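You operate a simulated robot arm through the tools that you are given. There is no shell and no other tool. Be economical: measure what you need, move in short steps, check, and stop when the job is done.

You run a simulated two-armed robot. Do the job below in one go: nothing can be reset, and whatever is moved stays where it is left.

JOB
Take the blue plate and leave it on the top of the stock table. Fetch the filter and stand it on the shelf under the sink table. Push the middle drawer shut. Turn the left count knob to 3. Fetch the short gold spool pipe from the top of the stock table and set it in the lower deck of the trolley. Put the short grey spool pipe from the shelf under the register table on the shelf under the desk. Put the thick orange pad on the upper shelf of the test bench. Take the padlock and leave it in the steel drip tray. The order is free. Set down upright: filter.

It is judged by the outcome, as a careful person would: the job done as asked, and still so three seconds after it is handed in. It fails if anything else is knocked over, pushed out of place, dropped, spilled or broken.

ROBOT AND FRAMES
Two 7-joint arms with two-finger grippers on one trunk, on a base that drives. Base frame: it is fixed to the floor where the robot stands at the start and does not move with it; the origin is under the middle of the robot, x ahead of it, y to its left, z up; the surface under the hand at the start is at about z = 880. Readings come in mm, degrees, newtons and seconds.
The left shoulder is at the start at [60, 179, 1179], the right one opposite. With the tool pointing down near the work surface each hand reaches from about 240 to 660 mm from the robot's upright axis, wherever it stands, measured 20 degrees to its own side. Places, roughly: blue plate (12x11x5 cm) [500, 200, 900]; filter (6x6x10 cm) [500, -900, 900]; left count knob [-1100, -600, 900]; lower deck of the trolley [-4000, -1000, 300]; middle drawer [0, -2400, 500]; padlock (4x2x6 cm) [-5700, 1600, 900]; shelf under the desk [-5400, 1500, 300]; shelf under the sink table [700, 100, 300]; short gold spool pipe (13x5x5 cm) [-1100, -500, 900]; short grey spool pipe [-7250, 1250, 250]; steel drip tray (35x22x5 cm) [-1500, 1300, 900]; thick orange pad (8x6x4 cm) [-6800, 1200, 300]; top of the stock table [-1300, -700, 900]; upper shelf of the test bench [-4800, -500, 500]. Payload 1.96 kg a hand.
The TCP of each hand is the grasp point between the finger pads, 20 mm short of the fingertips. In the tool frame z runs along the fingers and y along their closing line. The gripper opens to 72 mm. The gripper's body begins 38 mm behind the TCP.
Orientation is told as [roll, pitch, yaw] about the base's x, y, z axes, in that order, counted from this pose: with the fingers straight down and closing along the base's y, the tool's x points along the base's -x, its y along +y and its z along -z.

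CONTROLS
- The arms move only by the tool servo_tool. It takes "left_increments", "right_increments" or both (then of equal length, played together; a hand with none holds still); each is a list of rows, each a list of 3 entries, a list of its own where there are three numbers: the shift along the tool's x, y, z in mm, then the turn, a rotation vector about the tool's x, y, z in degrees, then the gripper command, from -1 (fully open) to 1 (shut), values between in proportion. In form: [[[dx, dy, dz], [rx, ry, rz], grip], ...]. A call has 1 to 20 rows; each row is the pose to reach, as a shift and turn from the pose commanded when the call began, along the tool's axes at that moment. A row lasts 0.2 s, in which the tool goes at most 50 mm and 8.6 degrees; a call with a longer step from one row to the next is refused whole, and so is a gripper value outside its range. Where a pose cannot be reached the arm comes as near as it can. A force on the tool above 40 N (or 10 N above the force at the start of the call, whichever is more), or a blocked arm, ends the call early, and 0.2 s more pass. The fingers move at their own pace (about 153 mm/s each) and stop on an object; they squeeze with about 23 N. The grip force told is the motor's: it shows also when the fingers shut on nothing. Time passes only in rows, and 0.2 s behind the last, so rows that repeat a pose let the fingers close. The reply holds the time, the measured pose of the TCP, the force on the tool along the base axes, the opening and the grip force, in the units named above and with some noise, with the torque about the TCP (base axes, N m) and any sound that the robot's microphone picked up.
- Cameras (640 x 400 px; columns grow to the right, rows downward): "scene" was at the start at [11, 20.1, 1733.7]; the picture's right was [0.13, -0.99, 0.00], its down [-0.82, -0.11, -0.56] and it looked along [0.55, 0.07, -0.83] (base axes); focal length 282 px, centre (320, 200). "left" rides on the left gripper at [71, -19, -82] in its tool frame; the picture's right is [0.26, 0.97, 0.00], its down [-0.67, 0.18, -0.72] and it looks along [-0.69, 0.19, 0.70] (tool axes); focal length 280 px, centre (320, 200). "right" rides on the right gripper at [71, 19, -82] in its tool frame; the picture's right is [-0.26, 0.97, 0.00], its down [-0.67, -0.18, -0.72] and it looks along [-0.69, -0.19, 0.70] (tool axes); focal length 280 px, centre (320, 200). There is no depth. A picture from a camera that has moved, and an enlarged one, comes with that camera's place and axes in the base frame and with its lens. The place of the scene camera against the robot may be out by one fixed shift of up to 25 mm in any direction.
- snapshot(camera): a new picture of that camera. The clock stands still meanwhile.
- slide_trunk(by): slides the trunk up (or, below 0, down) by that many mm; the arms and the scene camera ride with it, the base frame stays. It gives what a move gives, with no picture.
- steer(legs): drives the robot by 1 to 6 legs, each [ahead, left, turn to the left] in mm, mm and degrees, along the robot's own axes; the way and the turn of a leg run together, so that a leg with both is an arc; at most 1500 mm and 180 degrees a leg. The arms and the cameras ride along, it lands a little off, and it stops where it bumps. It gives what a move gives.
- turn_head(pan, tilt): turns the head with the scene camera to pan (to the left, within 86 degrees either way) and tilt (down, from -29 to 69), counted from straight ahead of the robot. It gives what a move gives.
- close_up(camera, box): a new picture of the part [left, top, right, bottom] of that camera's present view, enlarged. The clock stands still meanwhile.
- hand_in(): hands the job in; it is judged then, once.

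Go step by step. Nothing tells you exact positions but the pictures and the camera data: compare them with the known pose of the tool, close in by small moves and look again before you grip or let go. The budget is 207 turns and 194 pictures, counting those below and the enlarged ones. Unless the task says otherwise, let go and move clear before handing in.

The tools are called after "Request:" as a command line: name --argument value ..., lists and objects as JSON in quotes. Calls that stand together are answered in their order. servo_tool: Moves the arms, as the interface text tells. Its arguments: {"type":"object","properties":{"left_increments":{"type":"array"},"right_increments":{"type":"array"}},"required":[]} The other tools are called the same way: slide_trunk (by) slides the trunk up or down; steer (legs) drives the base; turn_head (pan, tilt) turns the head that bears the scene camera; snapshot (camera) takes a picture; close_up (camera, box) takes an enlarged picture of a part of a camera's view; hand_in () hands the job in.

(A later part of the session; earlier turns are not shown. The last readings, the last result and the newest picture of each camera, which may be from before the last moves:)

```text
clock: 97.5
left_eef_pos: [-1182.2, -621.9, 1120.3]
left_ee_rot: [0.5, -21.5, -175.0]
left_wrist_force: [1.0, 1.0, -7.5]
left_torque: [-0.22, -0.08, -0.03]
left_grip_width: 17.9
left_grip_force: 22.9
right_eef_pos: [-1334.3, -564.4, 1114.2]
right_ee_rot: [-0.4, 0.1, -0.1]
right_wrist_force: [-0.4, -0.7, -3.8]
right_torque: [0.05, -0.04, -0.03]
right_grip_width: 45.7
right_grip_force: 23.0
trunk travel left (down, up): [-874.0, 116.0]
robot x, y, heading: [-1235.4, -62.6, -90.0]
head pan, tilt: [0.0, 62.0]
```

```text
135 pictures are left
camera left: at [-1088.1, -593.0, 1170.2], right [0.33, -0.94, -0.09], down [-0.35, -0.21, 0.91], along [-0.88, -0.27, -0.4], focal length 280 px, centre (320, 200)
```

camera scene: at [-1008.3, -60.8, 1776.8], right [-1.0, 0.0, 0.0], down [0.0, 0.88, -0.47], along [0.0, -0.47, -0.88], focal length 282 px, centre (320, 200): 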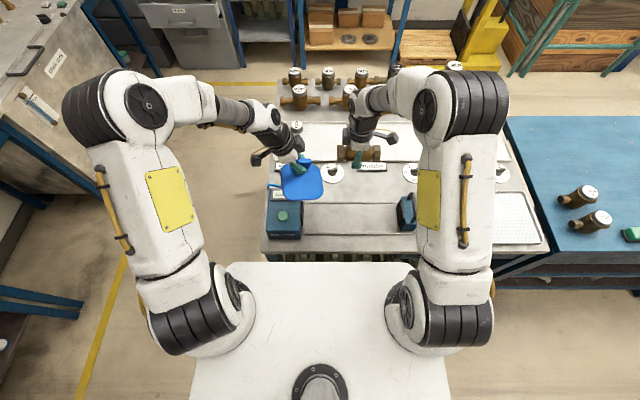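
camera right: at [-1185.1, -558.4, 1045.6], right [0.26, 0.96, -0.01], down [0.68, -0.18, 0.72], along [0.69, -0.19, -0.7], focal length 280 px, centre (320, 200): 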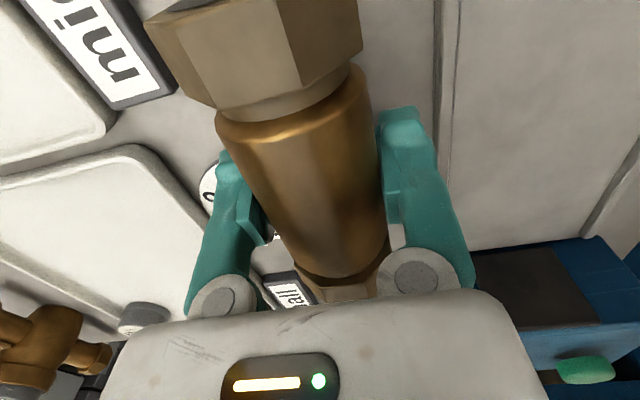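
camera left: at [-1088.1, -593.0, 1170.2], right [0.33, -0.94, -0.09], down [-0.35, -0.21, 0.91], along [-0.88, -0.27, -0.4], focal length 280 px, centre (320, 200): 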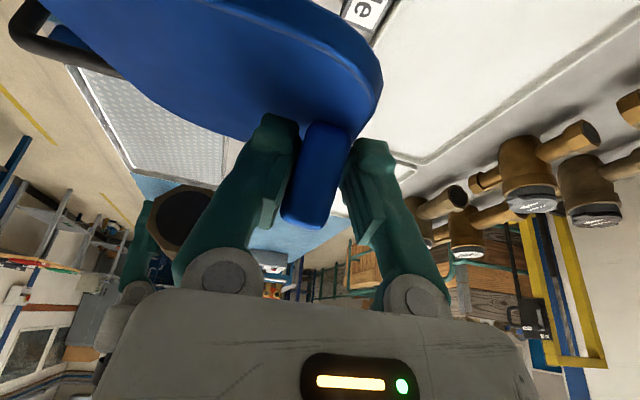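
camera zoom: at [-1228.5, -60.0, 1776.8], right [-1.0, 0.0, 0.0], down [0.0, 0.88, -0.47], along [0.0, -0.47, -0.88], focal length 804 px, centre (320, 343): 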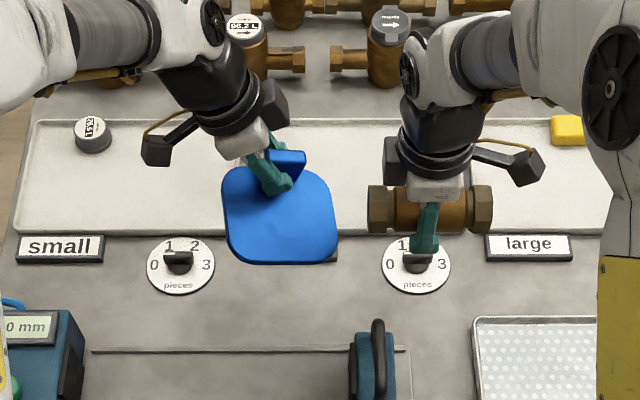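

Between the dials there is room centred at x about -1199. I lower the plate there in steps.

Request:
servo_tool --left_increments '[[[4, 4, 33], [0, 0, 0], 1], [[15, 7, 66], [0, 0, 0], 1], [[26, 7, 99], [0, 0, 0], 1], [[36, 7, 125], [0, 0, 0], 1], [[43, 7, 144], [0, 0, 0], 1], [[43, 7, 144], [0, 0, 0], 1]]'

Request:
close_up --camera "scene" --box '[220, 80, 420, 220]'

Request:
snapshot --camera "left"

```text
clock: 98.9
left_eef_pos: [-1193.7, -631.3, 970.2]
left_ee_rot: [0.4, -21.3, -174.9]
left_wrist_force: [0.9, 0.3, -8.2]
left_torque: [-0.26, -0.05, 0.01]
left_grip_width: 18.3
left_grip_force: 22.9
right_eef_pos: [-1335.1, -564.2, 1114.2]
right_ee_rot: [-0.4, 0.2, -0.2]
right_wrist_force: [-0.4, -0.7, -4.6]
right_torque: [-0.04, -0.03, 0.02]
right_grip_width: 45.9
right_grip_force: 23.3
trunk travel left (down, up): [-874.0, 116.0]
robot x, y, heading: [-1226.3, -68.9, -90.2]
head pan, tilt: [0.0, 62.0]
```

```text
2.86 times, centred on (320, 150) of scene
camera zoom: at [-1229.6, -60.0, 1776.8], right [-1.0, 0.0, 0.0], down [0.0, 0.88, -0.47], along [0.0, -0.47, -0.88], focal length 804 px, centre (320, 343)
```

zoom: 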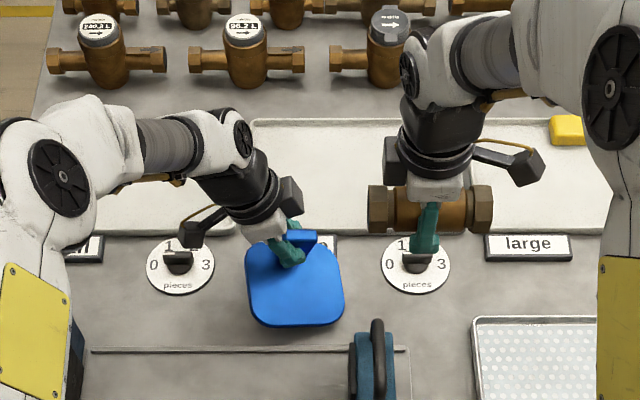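

```text
133 pictures are left
camera left: at [-1099.8, -603.3, 1020.3], right [0.33, -0.94, -0.09], down [-0.35, -0.21, 0.91], along [-0.88, -0.27, -0.4], focal length 280 px, centre (320, 200)
```

left: 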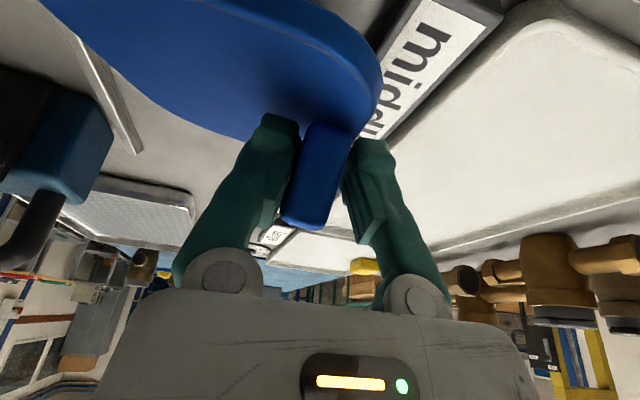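

Request:
servo_tool --left_increments '[[[5.5, 0, 14], [0, 0, 0], 1], [[11, 0, 28], [0, 0, 0], 1], [[12.8, 0, 32.5], [0, 0, 0], 1], [[14.7, 0, 37], [0, 0, 0], 1], [[14.7, 0, 37], [0, 0, 0], 1]]'

Request:
snapshot --camera "left"

Request:
close_up --camera "scene" --box '[270, 140, 370, 210]'

```text
clock: 99.8
left_eef_pos: [-1195.7, -633.7, 939.9]
left_ee_rot: [1.3, -21.8, -175.0]
left_wrist_force: [4.9, 12.2, 32.7]
left_torque: [-0.02, -0.75, 0.19]
left_grip_width: 17.9
left_grip_force: 22.8
right_eef_pos: [-1334.1, -561.3, 1115.8]
right_ee_rot: [-0.7, 0.1, -0.1]
right_wrist_force: [-0.1, -0.9, -4.8]
right_torque: [0.01, -0.01, 0.01]
right_grip_width: 45.8
right_grip_force: 23.3
trunk travel left (down, up): [-874.0, 116.0]
robot x, y, heading: [-1230.3, -65.3, -90.4]
head pan, tilt: [0.0, 62.0]
stopped in row 4 (left hand): the force on the tool passed its limit at 48 N (the readings are from after the stop); the commanded pose is now the measured one
```

```text
132 pictures are left
camera left: at [-1100.9, -604.7, 989.6], right [0.34, -0.94, -0.08], down [-0.34, -0.2, 0.92], along [-0.88, -0.28, -0.39], focal length 280 px, centre (320, 200)
```

left: 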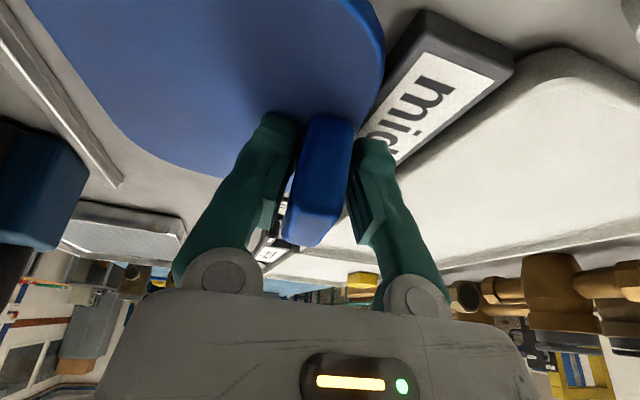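

```text
5.71 times, centred on (320, 175) of scene
camera zoom: at [-1229.4, -53.8, 1777.1], right [-1.0, 0.0, 0.0], down [0.0, 0.88, -0.47], along [0.0, -0.47, -0.88], focal length 1609 px, centre (320, 343)
```

zoom: 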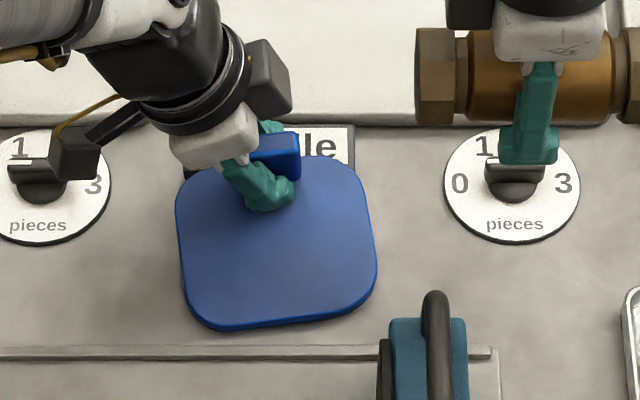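

The plate touched down, perhaps with a corner on the "middle" label, as it is turned some 6 degrees. I lift 15 mm, square it, move it 8 mm toward the front, and lower again.

Request:
servo_tool --left_increments '[[[-4.8, -2, -14.2], [0, 0, 2], 1], [[-4.8, -8, -14.2], [0, 0, 6], 1], [[-2, -8, -8], [0, 0, 6], 1], [[0, -8, -3], [0, 0, 6], 1], [[0, -8, -3], [0, 0, 6], 1]]'

Request:
snapshot --camera "left"

Request:
close_up --camera "scene" --box '[270, 140, 370, 210]'

```text
clock: 101.0
left_eef_pos: [-1192.8, -625.7, 938.6]
left_ee_rot: [3.3, -21.4, 178.6]
left_wrist_force: [-0.2, 0.1, -3.2]
left_torque: [0.11, -0.12, 0.04]
left_grip_width: 17.4
left_grip_force: 23.0
right_eef_pos: [-1335.4, -564.1, 1113.8]
right_ee_rot: [-0.5, 0.1, -0.1]
right_wrist_force: [0.5, -0.4, -4.8]
right_torque: [0.0, 0.03, 0.01]
right_grip_width: 46.0
right_grip_force: 23.2
trunk travel left (down, up): [-874.0, 116.0]
robot x, y, heading: [-1227.0, -62.3, -90.1]
head pan, tilt: [0.0, 62.0]
```

```text
130 pictures are left
camera left: at [-1098.4, -605.4, 987.9], right [0.24, -0.97, -0.04], down [-0.37, -0.13, 0.92], along [-0.9, -0.21, -0.39], focal length 280 px, centre (320, 200)
```

left: 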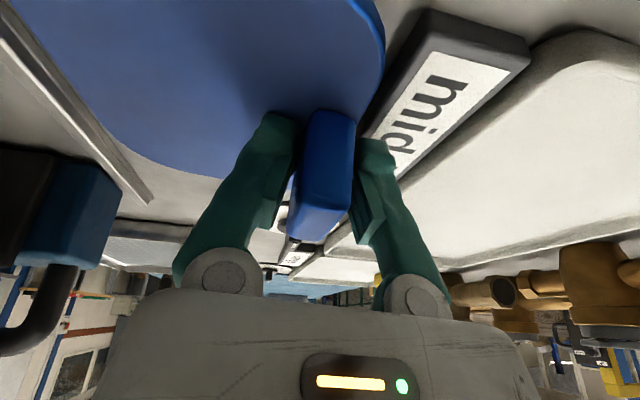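

```text
5.71 times, centred on (320, 175) of scene
camera zoom: at [-1229.5, -59.4, 1776.8], right [-1.0, 0.0, 0.0], down [0.0, 0.88, -0.47], along [0.0, -0.47, -0.88], focal length 1609 px, centre (320, 343)
```

zoom: 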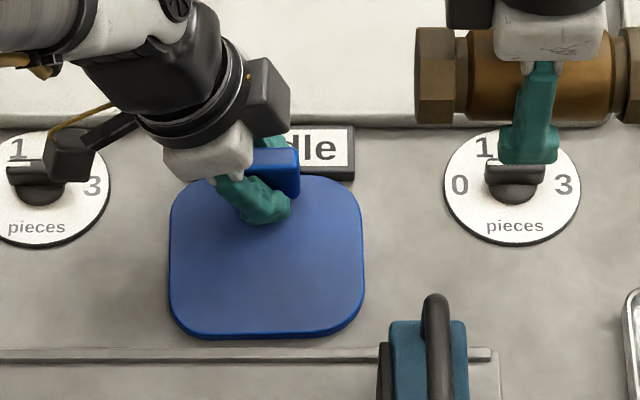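

The plate lies squared between label and rail, nearly at rest. I settle 2 mm more and open the fingers part way.

Request:
servo_tool --left_increments '[[[0.8, 0, 2], [0, 0, 0], 1], [[0.8, 0, 2], [0, 0, 0], 0.35], [[0.8, 0, 2], [0, 0, 0], 0.25], [[0.8, 0, 2], [0, 0, 0], 0.25]]'

Request:
snapshot --camera "left"

```text
clock: 102.0
left_eef_pos: [-1194.0, -626.3, 937.5]
left_ee_rot: [3.2, -21.4, 178.6]
left_wrist_force: [-0.6, -0.4, 0.5]
left_torque: [0.04, 0.01, 0.0]
left_grip_width: 27.0
left_grip_force: 0.1
right_eef_pos: [-1335.0, -564.2, 1114.7]
right_ee_rot: [-0.4, 0.1, -0.1]
right_wrist_force: [-1.4, 0.2, -4.3]
right_torque: [-0.03, -0.03, 0.01]
right_grip_width: 45.9
right_grip_force: 22.6
trunk travel left (down, up): [-874.0, 116.0]
robot x, y, heading: [-1225.0, -65.3, -90.1]
head pan, tilt: [0.0, 62.0]
```

```text
128 pictures are left
camera left: at [-1098.2, -605.3, 985.9], right [0.24, -0.97, -0.04], down [-0.37, -0.13, 0.92], along [-0.9, -0.21, -0.39], focal length 280 px, centre (320, 200)
```

left: 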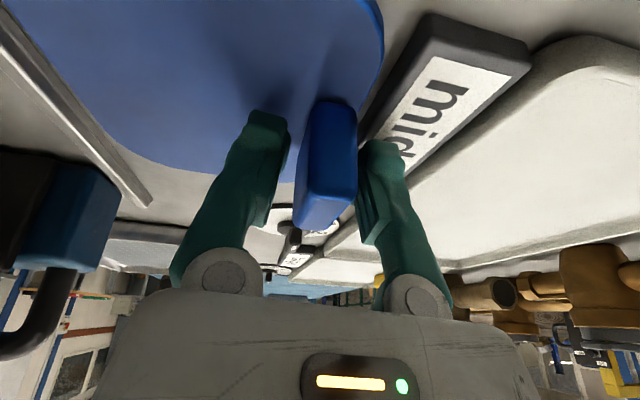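

The plate is down. I withdraw the left hand upward and take a close look at the left count knob.

Request:
servo_tool --left_increments '[[[0, 0, -30], [0, 0, 0], 0.25], [[0, 0, -70], [0, 0, 0], 0.25], [[0, 0, -110], [0, 0, 0], 0], [[0, 0, -150], [0, 0, 0], -0.5], [[0, 0, -150], [0, 7, 0], -0.5], [[0, 0, -150], [0, 14, 0], -0.5], [[0, 0, -150], [0, 21, 0], -0.5], [[0, 0, -150], [0, 21, 0], -0.5]]'

Request:
close_up --camera "scene" --box '[230, 120, 350, 200]'

Request:
snapshot --camera "left"

```text
clock: 103.8
left_eef_pos: [-1138.5, -620.2, 1073.5]
left_ee_rot: [3.1, -0.2, 179.9]
left_wrist_force: [0.1, -1.2, -0.2]
left_torque: [0.02, 0.02, 0.01]
left_grip_width: 53.8
left_grip_force: 0.0
right_eef_pos: [-1334.9, -563.9, 1115.1]
right_ee_rot: [-0.4, 0.1, 0.0]
right_wrist_force: [-1.2, 1.0, -3.9]
right_torque: [0.0, -0.04, -0.04]
right_grip_width: 45.6
right_grip_force: 22.8
trunk travel left (down, up): [-874.0, 116.0]
robot x, y, heading: [-1231.1, -65.9, -90.2]
head pan, tilt: [0.0, 62.0]
```

```text
5.00 times, centred on (290, 160) of scene
camera zoom: at [-1229.1, -59.5, 1776.9], right [-1.0, 0.0, 0.0], down [0.0, 0.88, -0.47], along [0.0, -0.47, -0.88], focal length 1408 px, centre (470, 400)
```

zoom: 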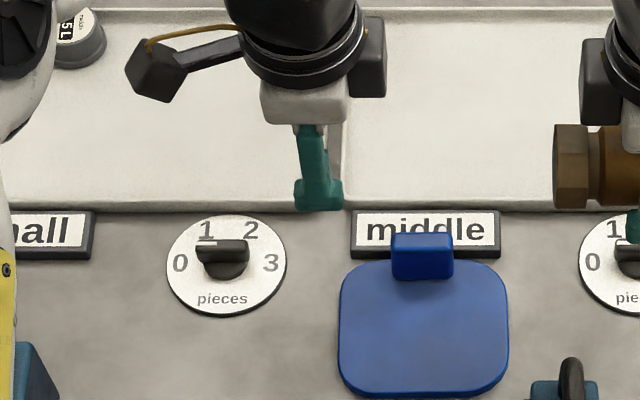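

```text
126 pictures are left
camera left: at [-1067.8, -597.4, 1154.8], right [0.26, -0.96, 0.05], down [-0.67, -0.14, 0.73], along [-0.69, -0.22, -0.68], focal length 280 px, centre (320, 200)
```

left: 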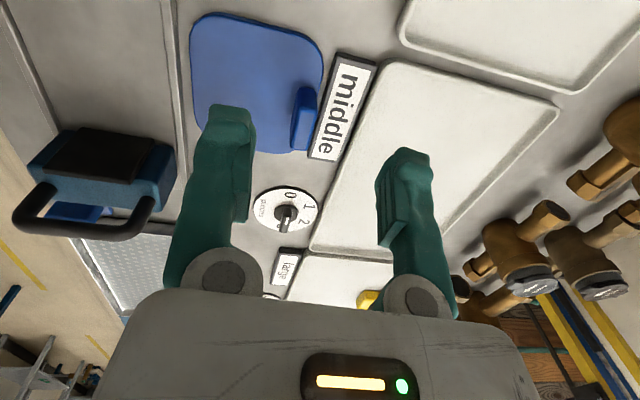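

The plate rests level. The knob's bar seems to point to 0 or so; I bring the left hand above the knob to view it from over it.

Request:
servo_tool --left_increments '[[[32, 10, 5], [-1, 0, 0], -0.5], [[64, 20, 10], [-2, 0, 0], -0.5], [[95, 30, 20], [-3, 0, 0], -0.5], [[95, 30, 20], [-3, 0, 0], -0.5]]'

Request:
snapshot --camera "left"

Request:
close_up --camera "left" --box '[240, 0, 400, 110]'

```text
clock: 104.8
left_eef_pos: [-1044.0, -650.1, 1057.3]
left_ee_rot: [6.1, -0.4, 179.8]
left_wrist_force: [0.8, -0.3, 0.5]
left_torque: [-0.02, 0.01, 0.01]
left_grip_width: 54.0
left_grip_force: 0.1
right_eef_pos: [-1334.1, -563.3, 1113.5]
right_ee_rot: [-0.5, 0.1, -0.2]
right_wrist_force: [0.0, 0.6, -3.9]
right_torque: [-0.02, -0.02, 0.0]
right_grip_width: 45.7
right_grip_force: 23.1
trunk travel left (down, up): [-874.0, 116.0]
robot x, y, heading: [-1229.4, -65.9, -90.4]
head pan, tilt: [0.0, 62.0]
```

```text
125 pictures are left
camera left: at [-972.5, -623.0, 1135.1], right [0.26, -0.96, 0.1], down [-0.67, -0.1, 0.74], along [-0.7, -0.26, -0.67], focal length 280 px, centre (320, 200)
```

left: 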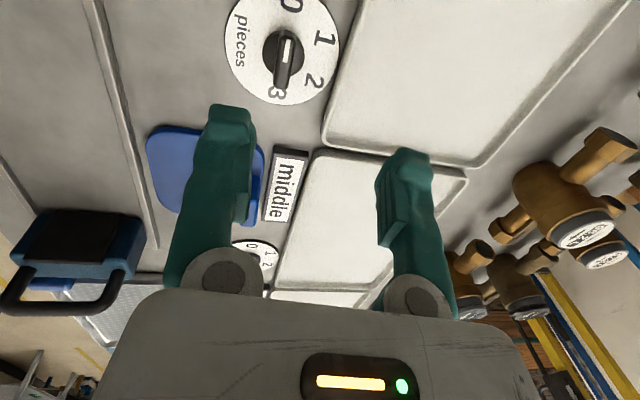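

```text
3.64 times, centred on (320, 55) of left
camera zoom: at [-972.5, -623.0, 1135.1], right [0.26, -0.96, 0.1], down [-0.67, -0.1, 0.74], along [-0.7, -0.26, -0.67], focal length 1020 px, centre (320, 727)
```

zoom: 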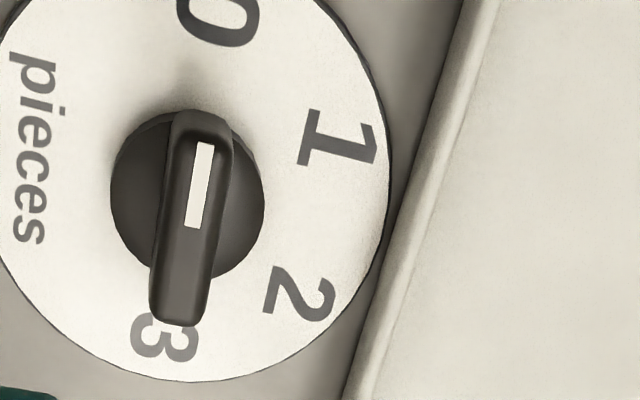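

The white mark points to 0; the knob must turn 180 degrees clockwise (0-1-2-3). I level the hand and pre-turn it 180 degrees the other way, so the turn has wrist range.

Request:
servo_tool --left_increments '[[[-8, -2, 0], [6.2, 0, 0], -0.5], [[-8, -2, 0], [6.2, 0, 0], -0.5]]'

Request:
servo_tool --left_increments '[[[0, 0, 0], [0, 0, -8.5], -0.5], [[0, 0, 0], [0, 0, -17], -0.5], [[0, 0, 0], [0, 0, -25.5], -0.5], [[0, 0, 0], [0, 0, -34], -0.5], [[0, 0, 0], [0, 0, -42.5], -0.5], [[0, 0, 0], [0, 0, -51], -0.5], [[0, 0, 0], [0, 0, -59.5], -0.5], [[0, 0, 0], [0, 0, -68], -0.5], [[0, 0, 0], [0, 0, -76.5], -0.5], [[0, 0, 0], [0, 0, -85], -0.5], [[0, 0, 0], [0, 0, -90], -0.5]]'

Request:
servo_tool --left_increments '[[[0, 0, 0], [0, 0, -8.5], -0.5], [[0, 0, 0], [0, 0, -17], -0.5], [[0, 0, 0], [0, 0, -25.5], -0.5], [[0, 0, 0], [0, 0, -34], -0.5], [[0, 0, 0], [0, 0, -42.5], -0.5], [[0, 0, 0], [0, 0, -51], -0.5], [[0, 0, 0], [0, 0, -59.5], -0.5], [[0, 0, 0], [0, 0, -68], -0.5], [[0, 0, 0], [0, 0, -76.5], -0.5], [[0, 0, 0], [0, 0, -85], -0.5], [[0, 0, 0], [0, 0, -90], -0.5]]'

Request:
snapshot --camera "left"

```text
clock: 105.5
left_eef_pos: [-1053.8, -648.5, 1056.9]
left_ee_rot: [-0.1, -0.5, 179.8]
left_wrist_force: [0.3, -0.5, 0.4]
left_torque: [0.02, -0.03, 0.01]
left_grip_width: 54.0
left_grip_force: 0.0
right_eef_pos: [-1335.1, -565.4, 1114.7]
right_ee_rot: [-0.4, 0.0, -0.1]
right_wrist_force: [0.0, -0.4, -4.7]
right_torque: [0.0, -0.02, 0.02]
right_grip_width: 45.8
right_grip_force: 23.6
trunk travel left (down, up): [-874.0, 116.0]
robot x, y, heading: [-1228.4, -62.2, -90.1]
head pan, tilt: [0.0, 62.0]
```

```text
clock: 107.8
left_eef_pos: [-1053.5, -647.6, 1055.2]
left_ee_rot: [-0.4, 0.0, -90.0]
left_wrist_force: [0.3, 0.5, -0.1]
left_torque: [-0.04, -0.01, -0.02]
left_grip_width: 54.1
left_grip_force: 0.0
right_eef_pos: [-1335.0, -564.4, 1113.5]
right_ee_rot: [-0.4, 0.1, -0.2]
right_wrist_force: [-0.1, -0.2, -5.0]
right_torque: [-0.02, -0.02, 0.01]
right_grip_width: 45.9
right_grip_force: 23.2
trunk travel left (down, up): [-874.0, 116.0]
robot x, y, heading: [-1230.6, -61.2, -90.0]
head pan, tilt: [0.0, 62.0]
```

```text
clock: 110.2
left_eef_pos: [-1051.9, -649.3, 1057.2]
left_ee_rot: [0.0, 0.3, 0.1]
left_wrist_force: [-0.8, 1.0, -0.2]
left_torque: [0.0, 0.0, -0.02]
left_grip_width: 54.0
left_grip_force: 0.1
right_eef_pos: [-1335.2, -564.1, 1112.5]
right_ee_rot: [-0.5, 0.1, -0.1]
right_wrist_force: [-0.7, -0.3, -4.1]
right_torque: [0.0, 0.0, 0.02]
right_grip_width: 45.8
right_grip_force: 22.6
trunk travel left (down, up): [-874.0, 116.0]
robot x, y, heading: [-1230.8, -64.3, -90.0]
head pan, tilt: [0.0, 62.0]
```

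```text
123 pictures are left
camera left: at [-1123.1, -669.3, 1139.4], right [-0.26, 0.97, 0.0], down [0.68, 0.18, 0.71], along [0.69, 0.19, -0.7], focal length 280 px, centre (320, 200)
```

left: 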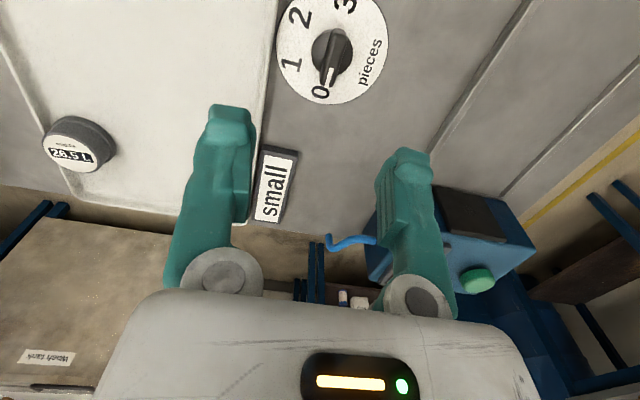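

The hand reaches that orientation. The knob centre is near [-1053, -643]; I lower part way and check.

Request:
servo_tool --left_increments '[[[1, 3, 35], [0, 0, 0], -0.5], [[1, 6, 70], [0, 0, 0], -0.5], [[1, 6, 90], [0, 0, 0], -0.5], [[1, 6, 90], [0, 0, 0], -0.5]]'

Request:
snapshot --camera "left"

```text
clock: 111.2
left_eef_pos: [-1053.8, -642.8, 966.8]
left_ee_rot: [0.1, 0.4, -0.1]
left_wrist_force: [-0.5, -0.7, 0.1]
left_torque: [-0.02, 0.01, -0.03]
left_grip_width: 54.1
left_grip_force: 0.0
right_eef_pos: [-1334.8, -563.3, 1114.6]
right_ee_rot: [-0.4, 0.0, -0.1]
right_wrist_force: [-0.4, -0.1, -3.9]
right_torque: [-0.02, 0.0, -0.03]
right_grip_width: 45.7
right_grip_force: 22.7
trunk travel left (down, up): [-874.0, 116.0]
robot x, y, heading: [-1229.7, -66.5, -90.4]
head pan, tilt: [0.0, 62.0]
```

```text
122 pictures are left
camera left: at [-1123.5, -662.6, 1049.0], right [-0.26, 0.97, 0.0], down [0.68, 0.18, 0.71], along [0.69, 0.19, -0.7], focal length 280 px, centre (320, 200)
```

left: 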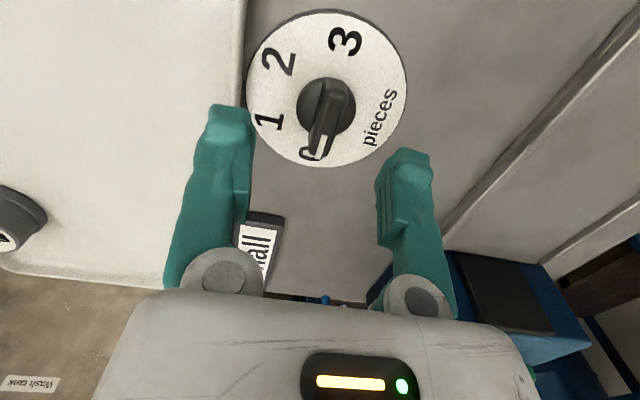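

Request:
servo_tool --left_increments '[[[2, 2, 10], [0, 0, 0], 0], [[3, 2, 25], [0, 0, 0], 0], [[3, 2, 38], [0, 0, 0], 0], [[3, 2, 38], [0, 0, 0], 0]]'

Request:
snapshot --camera "left"

```text
clock: 112.2
left_eef_pos: [-1056.8, -640.5, 928.2]
left_ee_rot: [0.0, 0.5, -0.1]
left_wrist_force: [0.0, -0.3, 0.4]
left_torque: [0.03, 0.01, 0.01]
left_grip_width: 36.1
left_grip_force: 0.1
right_eef_pos: [-1335.1, -564.7, 1113.9]
right_ee_rot: [-0.5, 0.1, -0.2]
right_wrist_force: [0.0, 0.0, -5.0]
right_torque: [0.0, -0.02, -0.01]
right_grip_width: 45.6
right_grip_force: 22.9
trunk travel left (down, up): [-874.0, 116.0]
robot x, y, heading: [-1230.9, -63.2, -90.0]
head pan, tilt: [0.0, 62.0]
```

```text
121 pictures are left
camera left: at [-1127.7, -660.6, 1010.8], right [-0.26, 0.97, 0.0], down [0.68, 0.18, 0.71], along [0.69, 0.19, -0.7], focal length 280 px, centre (320, 200)
```

left: 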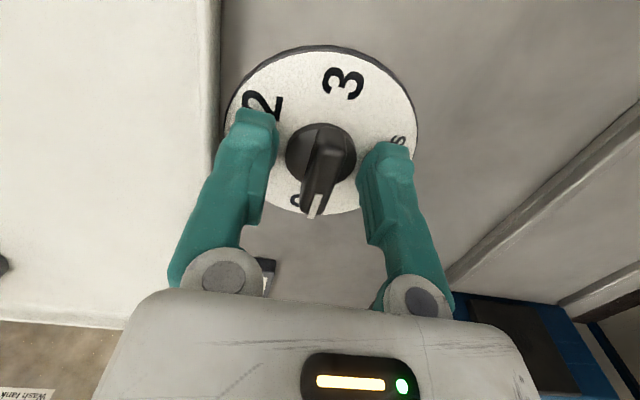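

The bar is between the fingers. I lower 5 mm and close on it.

Request:
servo_tool --left_increments '[[[0, 0, 5], [0, 0, 0], 0], [[0, 0, 5], [0, 0, 0], 0.5], [[0, 0, 5], [0, 0, 0], 1], [[0, 0, 5], [0, 0, 0], 1], [[0, 0, 5], [0, 0, 0], 1]]'

Request:
snapshot --camera "left"

```text
clock: 112.9
left_eef_pos: [-1057.5, -639.2, 932.2]
left_ee_rot: [-0.4, 0.3, -0.2]
left_wrist_force: [1.8, 14.5, 43.1]
left_torque: [0.29, 0.0, 0.08]
left_grip_width: 11.1
left_grip_force: 38.4
right_eef_pos: [-1335.5, -558.3, 1115.8]
right_ee_rot: [-0.7, 0.0, 0.0]
right_wrist_force: [0.8, 0.6, -4.9]
right_torque: [0.02, 0.0, 0.03]
right_grip_width: 45.6
right_grip_force: 22.8
trunk travel left (down, up): [-874.0, 116.0]
robot x, y, heading: [-1229.6, -60.3, -90.2]
head pan, tilt: [0.0, 62.0]
stopped in row 3 (left hand): the force on the tool passed its limit at 58 N (the readings are from after the stop); the commanded pose is now the measured one
```

```text
120 pictures are left
camera left: at [-1127.2, -658.5, 1015.0], right [-0.26, 0.97, -0.01], down [0.68, 0.19, 0.71], along [0.69, 0.18, -0.7], focal length 280 px, centre (320, 200)
```

left: 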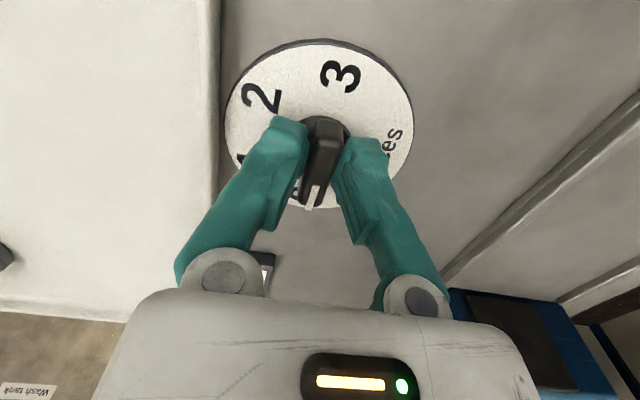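

The bar is gripped at 11 mm, with the tips pressing on the knob's base. I ease up 3 mm and start turning clockwise.

Request:
servo_tool --left_increments '[[[0, 0, -3], [0, 0, 0], 1], [[0, 0, -3], [0, 0, 0], 1]]'

Request:
servo_tool --left_increments '[[[0, 0, 0], [0, 0, 6], 1], [[0, 0, 0], [0, 0, 12], 1], [[0, 0, 0], [0, 0, 18], 1], [[0, 0, 0], [0, 0, 24], 1], [[0, 0, 0], [0, 0, 30], 1], [[0, 0, 0], [0, 0, 30], 1]]'

Request:
snapshot --camera "left"

```text
clock: 113.5
left_eef_pos: [-1056.3, -640.1, 932.1]
left_ee_rot: [-0.4, 0.3, -0.2]
left_wrist_force: [5.3, 3.7, 36.4]
left_torque: [0.17, -0.13, 0.01]
left_grip_width: 11.4
left_grip_force: 38.2
right_eef_pos: [-1334.7, -559.7, 1115.4]
right_ee_rot: [-0.7, 0.1, -0.1]
right_wrist_force: [-0.8, 0.3, -4.2]
right_torque: [-0.03, -0.02, 0.02]
right_grip_width: 45.8
right_grip_force: 22.9
trunk travel left (down, up): [-874.0, 116.0]
robot x, y, heading: [-1228.7, -66.4, -90.0]
head pan, tilt: [0.0, 62.0]
```

```text
clock: 114.9
left_eef_pos: [-1055.9, -637.7, 933.0]
left_ee_rot: [-0.4, 0.2, -30.3]
left_wrist_force: [7.9, 8.6, 37.4]
left_torque: [0.54, 0.25, 0.04]
left_grip_width: 11.5
left_grip_force: 38.1
right_eef_pos: [-1334.5, -558.8, 1115.8]
right_ee_rot: [-0.8, 0.0, -0.1]
right_wrist_force: [0.2, 0.4, -3.8]
right_torque: [-0.02, 0.02, -0.02]
right_grip_width: 45.5
right_grip_force: 22.7
trunk travel left (down, up): [-874.0, 116.0]
robot x, y, heading: [-1233.8, -63.1, -90.4]
head pan, tilt: [0.0, 62.0]
```

```text
119 pictures are left
camera left: at [-1126.8, -619.3, 1014.6], right [0.26, 0.97, -0.01], down [0.68, -0.18, 0.71], along [0.69, -0.19, -0.7], focal length 280 px, centre (320, 200)
```

left: 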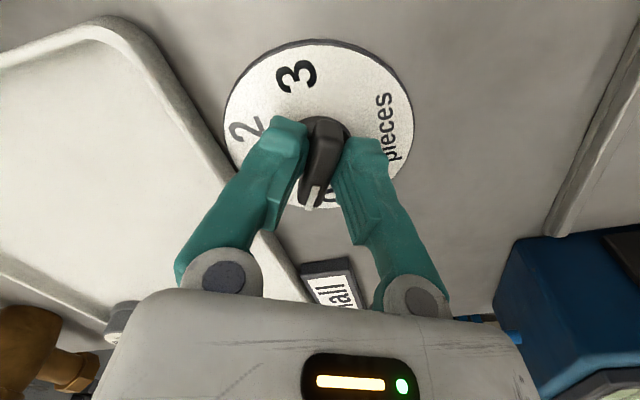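

The knob turns with the hand. I ease up a little more and continue.

Request:
servo_tool --left_increments '[[[0, 0, -3], [0, 0, 0], 1], [[0, 0, -3], [0, 0, 7], 1], [[0, 0, -3], [0, 0, 14], 1], [[0, 0, -3], [0, 0, 21], 1], [[0, 0, -3], [0, 0, 28], 1], [[0, 0, -3], [0, 0, 35], 1], [[0, 0, -3], [0, 0, 42], 1], [[0, 0, -3], [0, 0, 49], 1], [[0, 0, -3], [0, 0, 56], 1], [[0, 0, -3], [0, 0, 60], 1], [[0, 0, -3], [0, 0, 60], 1]]'

Request:
snapshot --camera "left"

```text
clock: 117.3
left_eef_pos: [-1053.9, -640.4, 933.8]
left_ee_rot: [-0.4, -0.1, -90.2]
left_wrist_force: [12.6, 24.5, -9.5]
left_torque: [0.32, -0.15, -0.02]
left_grip_width: 11.3
left_grip_force: 38.5
right_eef_pos: [-1331.6, -560.4, 1114.2]
right_ee_rot: [-0.6, 0.2, 0.0]
right_wrist_force: [0.3, -0.6, -4.7]
right_torque: [0.03, -0.03, 0.0]
right_grip_width: 46.1
right_grip_force: 23.0
trunk travel left (down, up): [-874.0, 116.0]
robot x, y, heading: [-1227.4, -64.8, -90.0]
head pan, tilt: [0.0, 62.0]
```

```text
118 pictures are left
camera left: at [-1072.5, -569.5, 1015.3], right [0.97, 0.26, -0.01], down [0.19, -0.67, 0.71], along [0.18, -0.69, -0.7], focal length 280 px, centre (320, 200)
```

left: 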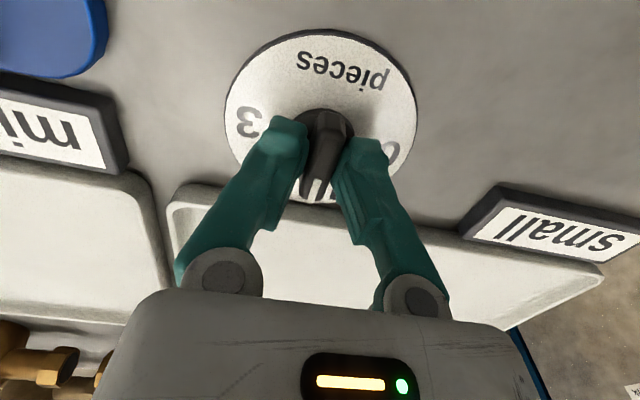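

Request:
servo_tool --left_increments '[[[2, 1, 0], [0, 0, 0], 1], [[2, 1, 0], [0, 0, 7.5], 1], [[2, 1, 0], [0, 0, 15], 1], [[2, 1, 0], [0, 0, 22.5], 1], [[2, 1, 0], [0, 0, 30], 1], [[2, 1, 0], [0, 0, 37.5], 1], [[2, 1, 0], [0, 0, 45], 1], [[2, 1, 0], [0, 0, 52.5], 1], [[2, 1, 0], [0, 0, 60], 1], [[2, 1, 0], [0, 0, 60], 1]]'

Request:
snapshot --camera "left"

```text
clock: 119.5
left_eef_pos: [-1054.6, -639.8, 931.7]
left_ee_rot: [-0.1, -0.5, -150.4]
left_wrist_force: [4.5, 4.1, 2.2]
left_torque: [0.12, -0.24, 0.02]
left_grip_width: 11.2
left_grip_force: 38.9
right_eef_pos: [-1333.0, -564.9, 1114.6]
right_ee_rot: [-0.4, 0.1, 0.0]
right_wrist_force: [0.3, 0.5, -5.2]
right_torque: [0.0, -0.06, -0.07]
right_grip_width: 45.9
right_grip_force: 23.0
trunk travel left (down, up): [-874.0, 116.0]
robot x, y, heading: [-1227.9, -63.2, -90.1]
head pan, tilt: [0.0, 62.0]
```

```text
117 pictures are left
camera left: at [-1002.2, -588.4, 1014.8], right [0.71, -0.71, 0.0], down [-0.49, -0.49, 0.72], along [-0.51, -0.51, -0.69], focal length 280 px, centre (320, 200)
```

left: 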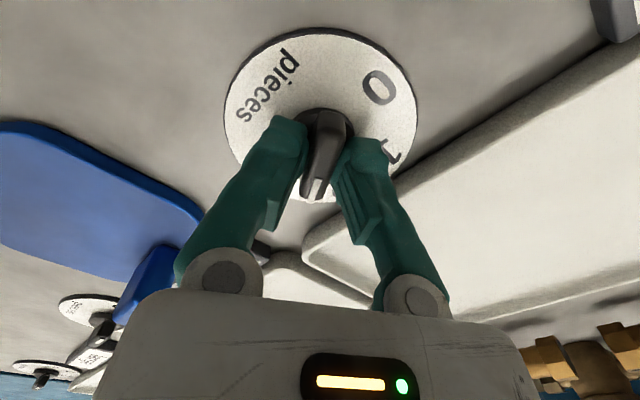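

Request:
servo_tool --left_increments '[[[0, 0, 0], [0, 0, 7.5], 1], [[0, 0, 0], [0, 0, 15], 1], [[0, 0, 0], [0, 0, 22.5], 1], [[0, 0, 0], [0, 0, 30], 1], [[0, 0, 0], [0, 0, 30], 1]]'

Request:
snapshot --camera "left"

```text
clock: 120.7
left_eef_pos: [-1054.7, -639.5, 932.3]
left_ee_rot: [0.2, -0.5, 179.7]
left_wrist_force: [3.3, 5.5, 5.1]
left_torque: [0.06, 0.21, 0.06]
left_grip_width: 11.5
left_grip_force: 38.2
right_eef_pos: [-1335.0, -563.2, 1114.9]
right_ee_rot: [-0.6, 0.2, -0.1]
right_wrist_force: [1.5, 0.1, -3.8]
right_torque: [0.02, -0.03, 0.01]
right_grip_width: 45.4
right_grip_force: 23.0
trunk travel left (down, up): [-874.0, 116.0]
robot x, y, heading: [-1228.5, -67.9, -90.3]
head pan, tilt: [0.0, 62.0]
```

```text
116 pictures are left
camera left: at [-983.4, -621.1, 1014.8], right [0.26, -0.97, 0.0], down [-0.67, -0.18, 0.72], along [-0.7, -0.19, -0.69], focal length 280 px, centre (320, 200)
```

left: 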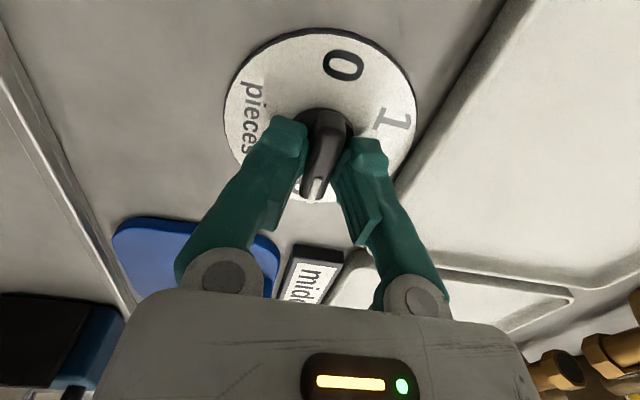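

The turn is complete. I open to 36 mm, rise and check the reading.

Request:
servo_tool --left_increments '[[[0, 0, 0], [0, 0, 0], 0.4], [[0, 0, 0], [0, 0, 0], 0.1], [[0, 0, 0], [0, 0, 0], 0.1], [[0, 0, -40], [0, 0, 0], 0.1], [[0, 0, -80], [0, 0, 0], 0], [[0, 0, -120], [0, 0, 0], 0], [[20, 0, -150], [0, 0, 0], 0], [[20, 0, -150], [0, 0, 0], 0]]'

Request:
close_up --camera "left" --box '[200, 0, 440, 150]'

Request:
close_up --camera "scene" --box '[220, 90, 400, 210]'

```text
clock: 122.5
left_eef_pos: [-1033.9, -637.6, 1082.5]
left_ee_rot: [0.0, -0.4, 179.8]
left_wrist_force: [-0.8, -0.1, 1.1]
left_torque: [0.02, -0.01, -0.01]
left_grip_width: 35.9
left_grip_force: 0.0
right_eef_pos: [-1334.2, -564.9, 1113.6]
right_ee_rot: [-0.4, 0.1, -0.1]
right_wrist_force: [0.5, 0.4, -4.4]
right_torque: [0.02, -0.05, 0.0]
right_grip_width: 45.5
right_grip_force: 22.5
trunk travel left (down, up): [-874.0, 116.0]
robot x, y, heading: [-1230.3, -64.4, -90.2]
head pan, tilt: [0.0, 62.0]
```

```text
2.67 times, centred on (320, 75) of left
camera zoom: at [-962.8, -620.2, 1164.1], right [0.26, -0.97, 0.0], down [-0.67, -0.18, 0.72], along [-0.7, -0.18, -0.69], focal length 748 px, centre (320, 533)
```

zoom: 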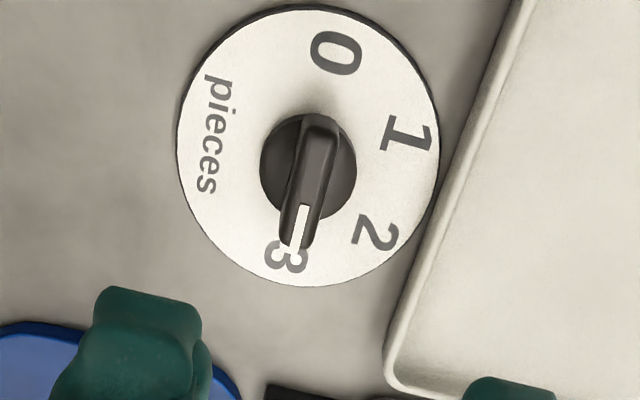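

```text
3.33 times, centred on (310, 150) of scene
camera zoom: at [-1229.6, -59.7, 1776.8], right [-1.0, 0.0, 0.0], down [0.0, 0.88, -0.47], along [0.0, -0.47, -0.88], focal length 939 px, centre (353, 367)
```

zoom: 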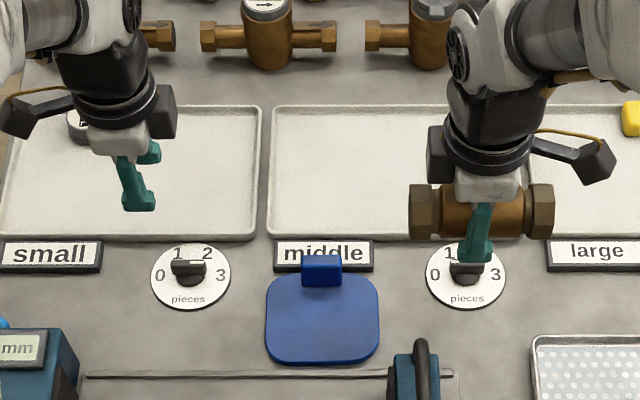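

The knob points to 3. Next the drawer: with the pipe in the right hand, I back off, go round to the drawer cabinet and look.

Request:
steer --legs '[[-200, 0, 0], [0, 1200, 0], [1150, 0, 0]]'

Request:
turn_head --pan 0 --tilt 40

Request:
snapshot --camera "scene"

```text
clock: 135.1
left_eef_pos: [155.8, -1567.4, 1082.8]
left_ee_rot: [-0.1, -0.3, -179.6]
left_wrist_force: [-0.4, -0.9, 0.4]
left_torque: [-0.04, -0.03, -0.01]
left_grip_width: 36.0
left_grip_force: 0.0
right_eef_pos: [-146.1, -1496.4, 1114.2]
right_ee_rot: [-0.3, 0.1, 0.5]
right_wrist_force: [1.1, -0.2, -4.7]
right_torque: [0.03, -0.05, -0.01]
right_grip_width: 45.3
right_grip_force: 22.8
trunk travel left (down, up): [-874.0, 116.0]
robot x, y, heading: [-45.2, -995.6, -89.5]
head pan, tilt: [0.0, 62.0]
```

```text
clock: 135.9
left_eef_pos: [155.6, -1566.2, 1082.3]
left_ee_rot: [0.0, -0.4, -179.6]
left_wrist_force: [0.6, 0.1, 0.2]
left_torque: [-0.01, -0.02, -0.01]
left_grip_width: 36.1
left_grip_force: 0.1
right_eef_pos: [-145.1, -1496.1, 1113.7]
right_ee_rot: [-0.4, 0.0, 0.5]
right_wrist_force: [0.3, 0.0, -3.4]
right_torque: [-0.04, -0.02, -0.03]
right_grip_width: 45.6
right_grip_force: 23.0
trunk travel left (down, up): [-874.0, 116.0]
robot x, y, heading: [-42.8, -992.9, -89.6]
head pan, tilt: [0.0, 40.0]
```

```text
113 pictures are left
camera scene: at [-45.6, -1010.8, 1805.8], right [-1.0, -0.01, 0.0], down [0.0, 0.64, -0.77], along [0.01, -0.77, -0.64], focal length 282 px, centre (320, 200)
```

scene: 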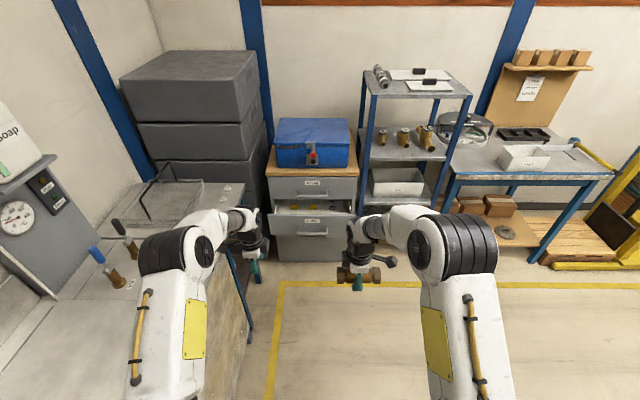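

The middle drawer stands open, its front near [25, -2350, 500]. I draw in the pipe hand, and turn the left hand with shut fingers toward forward, to push.

Request:
servo_tool --left_increments '[[[-10, -15, 0], [-7.5, 0, 0], 1], [[-20, -30, 0], [-15, 0, 0], 1], [[-30, -45, 0], [-22.5, 0, 0], 1], [[-40, -60, 0], [-30, 0, 0], 1], [[-50, -75, 0], [-37.5, 0, 0], 1], [[-60, -90, 0], [-45, 0, 0], 1], [[-70, -105, 0], [-52.5, 0, 0], 1], [[-80, -120, 0], [-60, 0, 0], 1], [[-80, -120, 0], [-60, 0, 0], 1]]' --right_increments '[[[12, 25, 0], [0, 0, 0], 1], [[25, 50, 0], [0, 0, 0], 1], [[37, 75, 0], [0, 0, 0], 1], [[50, 100, 0], [0, 0, 0], 1], [[62, 125, 0], [0, 0, 0], 1], [[75, 150, 0], [0, 0, 0], 1], [[87, 175, 0], [0, 0, 0], 1], [[100, 200, 0], [0, 0, 0], 1], [[100, 200, 0], [0, 0, 0], 1]]'

Request:
slide_trunk --by -400

Request:
steer --legs '[[450, -50, 0]]'

Request:
snapshot --camera "scene"

```text
clock: 137.9
left_eef_pos: [76.0, -1447.6, 1083.0]
left_ee_rot: [60.1, -0.4, -179.5]
left_wrist_force: [0.4, -0.3, -0.1]
left_torque: [0.0, 0.0, -0.02]
left_grip_width: 0.1
left_grip_force: 22.8
right_eef_pos: [-246.2, -1296.8, 1110.9]
right_ee_rot: [-0.4, 0.2, 0.5]
right_wrist_force: [-0.9, 0.0, -4.1]
right_torque: [0.03, -0.04, 0.02]
right_grip_width: 45.7
right_grip_force: 23.2
trunk travel left (down, up): [-874.0, 116.0]
robot x, y, heading: [-46.8, -994.8, -89.6]
head pan, tilt: [0.0, 40.0]
```

```text
clock: 141.8
left_eef_pos: [74.3, -1446.7, 684.3]
left_ee_rot: [60.1, -0.3, -179.6]
left_wrist_force: [-0.7, 0.1, -0.8]
left_torque: [0.0, -0.01, 0.0]
left_grip_width: 0.1
left_grip_force: 23.1
right_eef_pos: [-247.4, -1296.1, 711.5]
right_ee_rot: [-0.5, 0.1, 0.5]
right_wrist_force: [0.2, -0.1, -4.1]
right_torque: [0.0, -0.01, -0.01]
right_grip_width: 45.3
right_grip_force: 22.5
trunk travel left (down, up): [-474.0, 516.0]
robot x, y, heading: [-45.4, -997.3, -89.7]
head pan, tilt: [0.0, 40.0]
```

```text
clock: 144.5
left_eef_pos: [33.4, -1901.2, 683.1]
left_ee_rot: [60.0, -0.3, -179.0]
left_wrist_force: [0.3, 0.5, -0.1]
left_torque: [0.01, 0.01, 0.0]
left_grip_width: 0.0
left_grip_force: 23.4
right_eef_pos: [-288.8, -1754.4, 712.2]
right_ee_rot: [-0.4, 0.1, 1.1]
right_wrist_force: [0.2, 0.1, -4.5]
right_torque: [-0.01, 0.01, 0.01]
right_grip_width: 45.6
right_grip_force: 23.7
trunk travel left (down, up): [-474.0, 516.0]
robot x, y, heading: [-91.6, -1451.2, -89.0]
head pan, tilt: [0.0, 40.0]
```

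```text
112 pictures are left
camera scene: at [-90.5, -1466.9, 1405.8], right [-1.0, -0.02, 0.0], down [-0.01, 0.64, -0.77], along [0.01, -0.77, -0.64], focal length 282 px, centre (320, 200)
```

scene: 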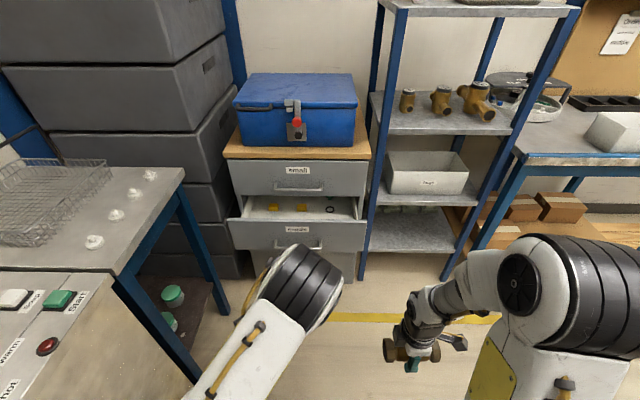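

The drawer front spans about x -250..270 and z 500..655, some 150 mm out. I lower 75 mm and drive nearer, so the shut fingertips face it above the handle.

Request:
slide_trunk --by -75

Request:
steer --legs '[[220, 0, -0.8]]'

Request:
turn_head --pan 8 --tilt 45

Request:
snapshot --camera "scene"

Request:
snapshot --camera "left"

```text
clock: 145.6
left_eef_pos: [33.8, -1901.3, 609.7]
left_ee_rot: [60.0, -0.3, -179.0]
left_wrist_force: [0.1, -0.1, 0.1]
left_torque: [-0.01, 0.02, 0.0]
left_grip_width: 0.0
left_grip_force: 23.0
right_eef_pos: [-288.7, -1754.3, 636.8]
right_ee_rot: [-0.4, 0.0, 1.1]
right_wrist_force: [0.5, -0.6, -4.2]
right_torque: [0.02, -0.01, 0.01]
right_grip_width: 45.5
right_grip_force: 23.2
trunk travel left (down, up): [-399.0, 591.0]
robot x, y, heading: [-92.2, -1453.8, -89.3]
head pan, tilt: [0.0, 40.0]
```

```text
clock: 147.3
left_eef_pos: [27.2, -2118.6, 608.1]
left_ee_rot: [60.0, -0.3, -180.0]
left_wrist_force: [-0.4, 0.3, 0.3]
left_torque: [-0.01, 0.0, -0.03]
left_grip_width: 0.1
left_grip_force: 22.3
right_eef_pos: [-291.8, -1967.3, 637.5]
right_ee_rot: [-0.5, 0.1, 0.1]
right_wrist_force: [0.3, -0.4, -5.0]
right_torque: [0.01, 0.01, 0.03]
right_grip_width: 45.7
right_grip_force: 22.8
trunk travel left (down, up): [-399.0, 591.0]
robot x, y, heading: [-92.2, -1665.1, -89.9]
head pan, tilt: [0.0, 40.0]
```

```text
clock: 148.0
left_eef_pos: [27.4, -2120.4, 608.4]
left_ee_rot: [59.9, -0.3, -180.1]
left_wrist_force: [0.0, -0.7, -0.3]
left_torque: [0.01, 0.01, 0.0]
left_grip_width: 0.0
left_grip_force: 23.2
right_eef_pos: [-293.0, -1967.8, 638.5]
right_ee_rot: [-0.4, 0.1, 0.1]
right_wrist_force: [-0.4, -0.4, -4.8]
right_torque: [-0.02, -0.03, 0.0]
right_grip_width: 45.6
right_grip_force: 22.9
trunk travel left (down, up): [-399.0, 591.0]
robot x, y, heading: [-90.6, -1669.3, -90.1]
head pan, tilt: [8.0, 45.0]
```

```text
111 pictures are left
camera scene: at [-77.6, -1678.2, 1323.6], right [-0.99, -0.14, 0.0], down [-0.1, 0.7, -0.71], along [0.1, -0.7, -0.71], focal length 282 px, centre (320, 200)
```

scene: 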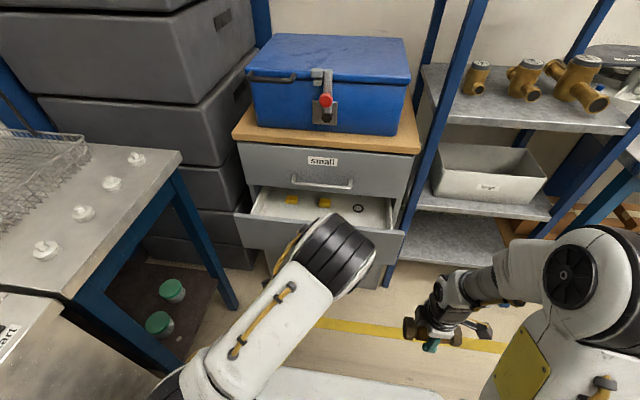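

```text
110 pictures are left
camera left: at [99.0, -2040.1, 633.0], right [0.27, -0.48, 0.83], down [-0.67, 0.53, 0.52], along [-0.69, -0.7, -0.18], focal length 280 px, centre (320, 200)
```

left: 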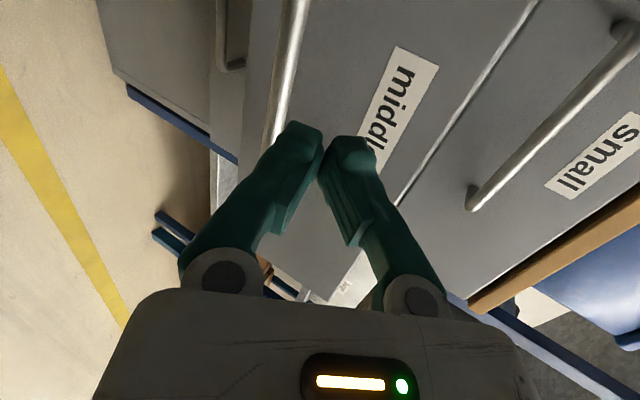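

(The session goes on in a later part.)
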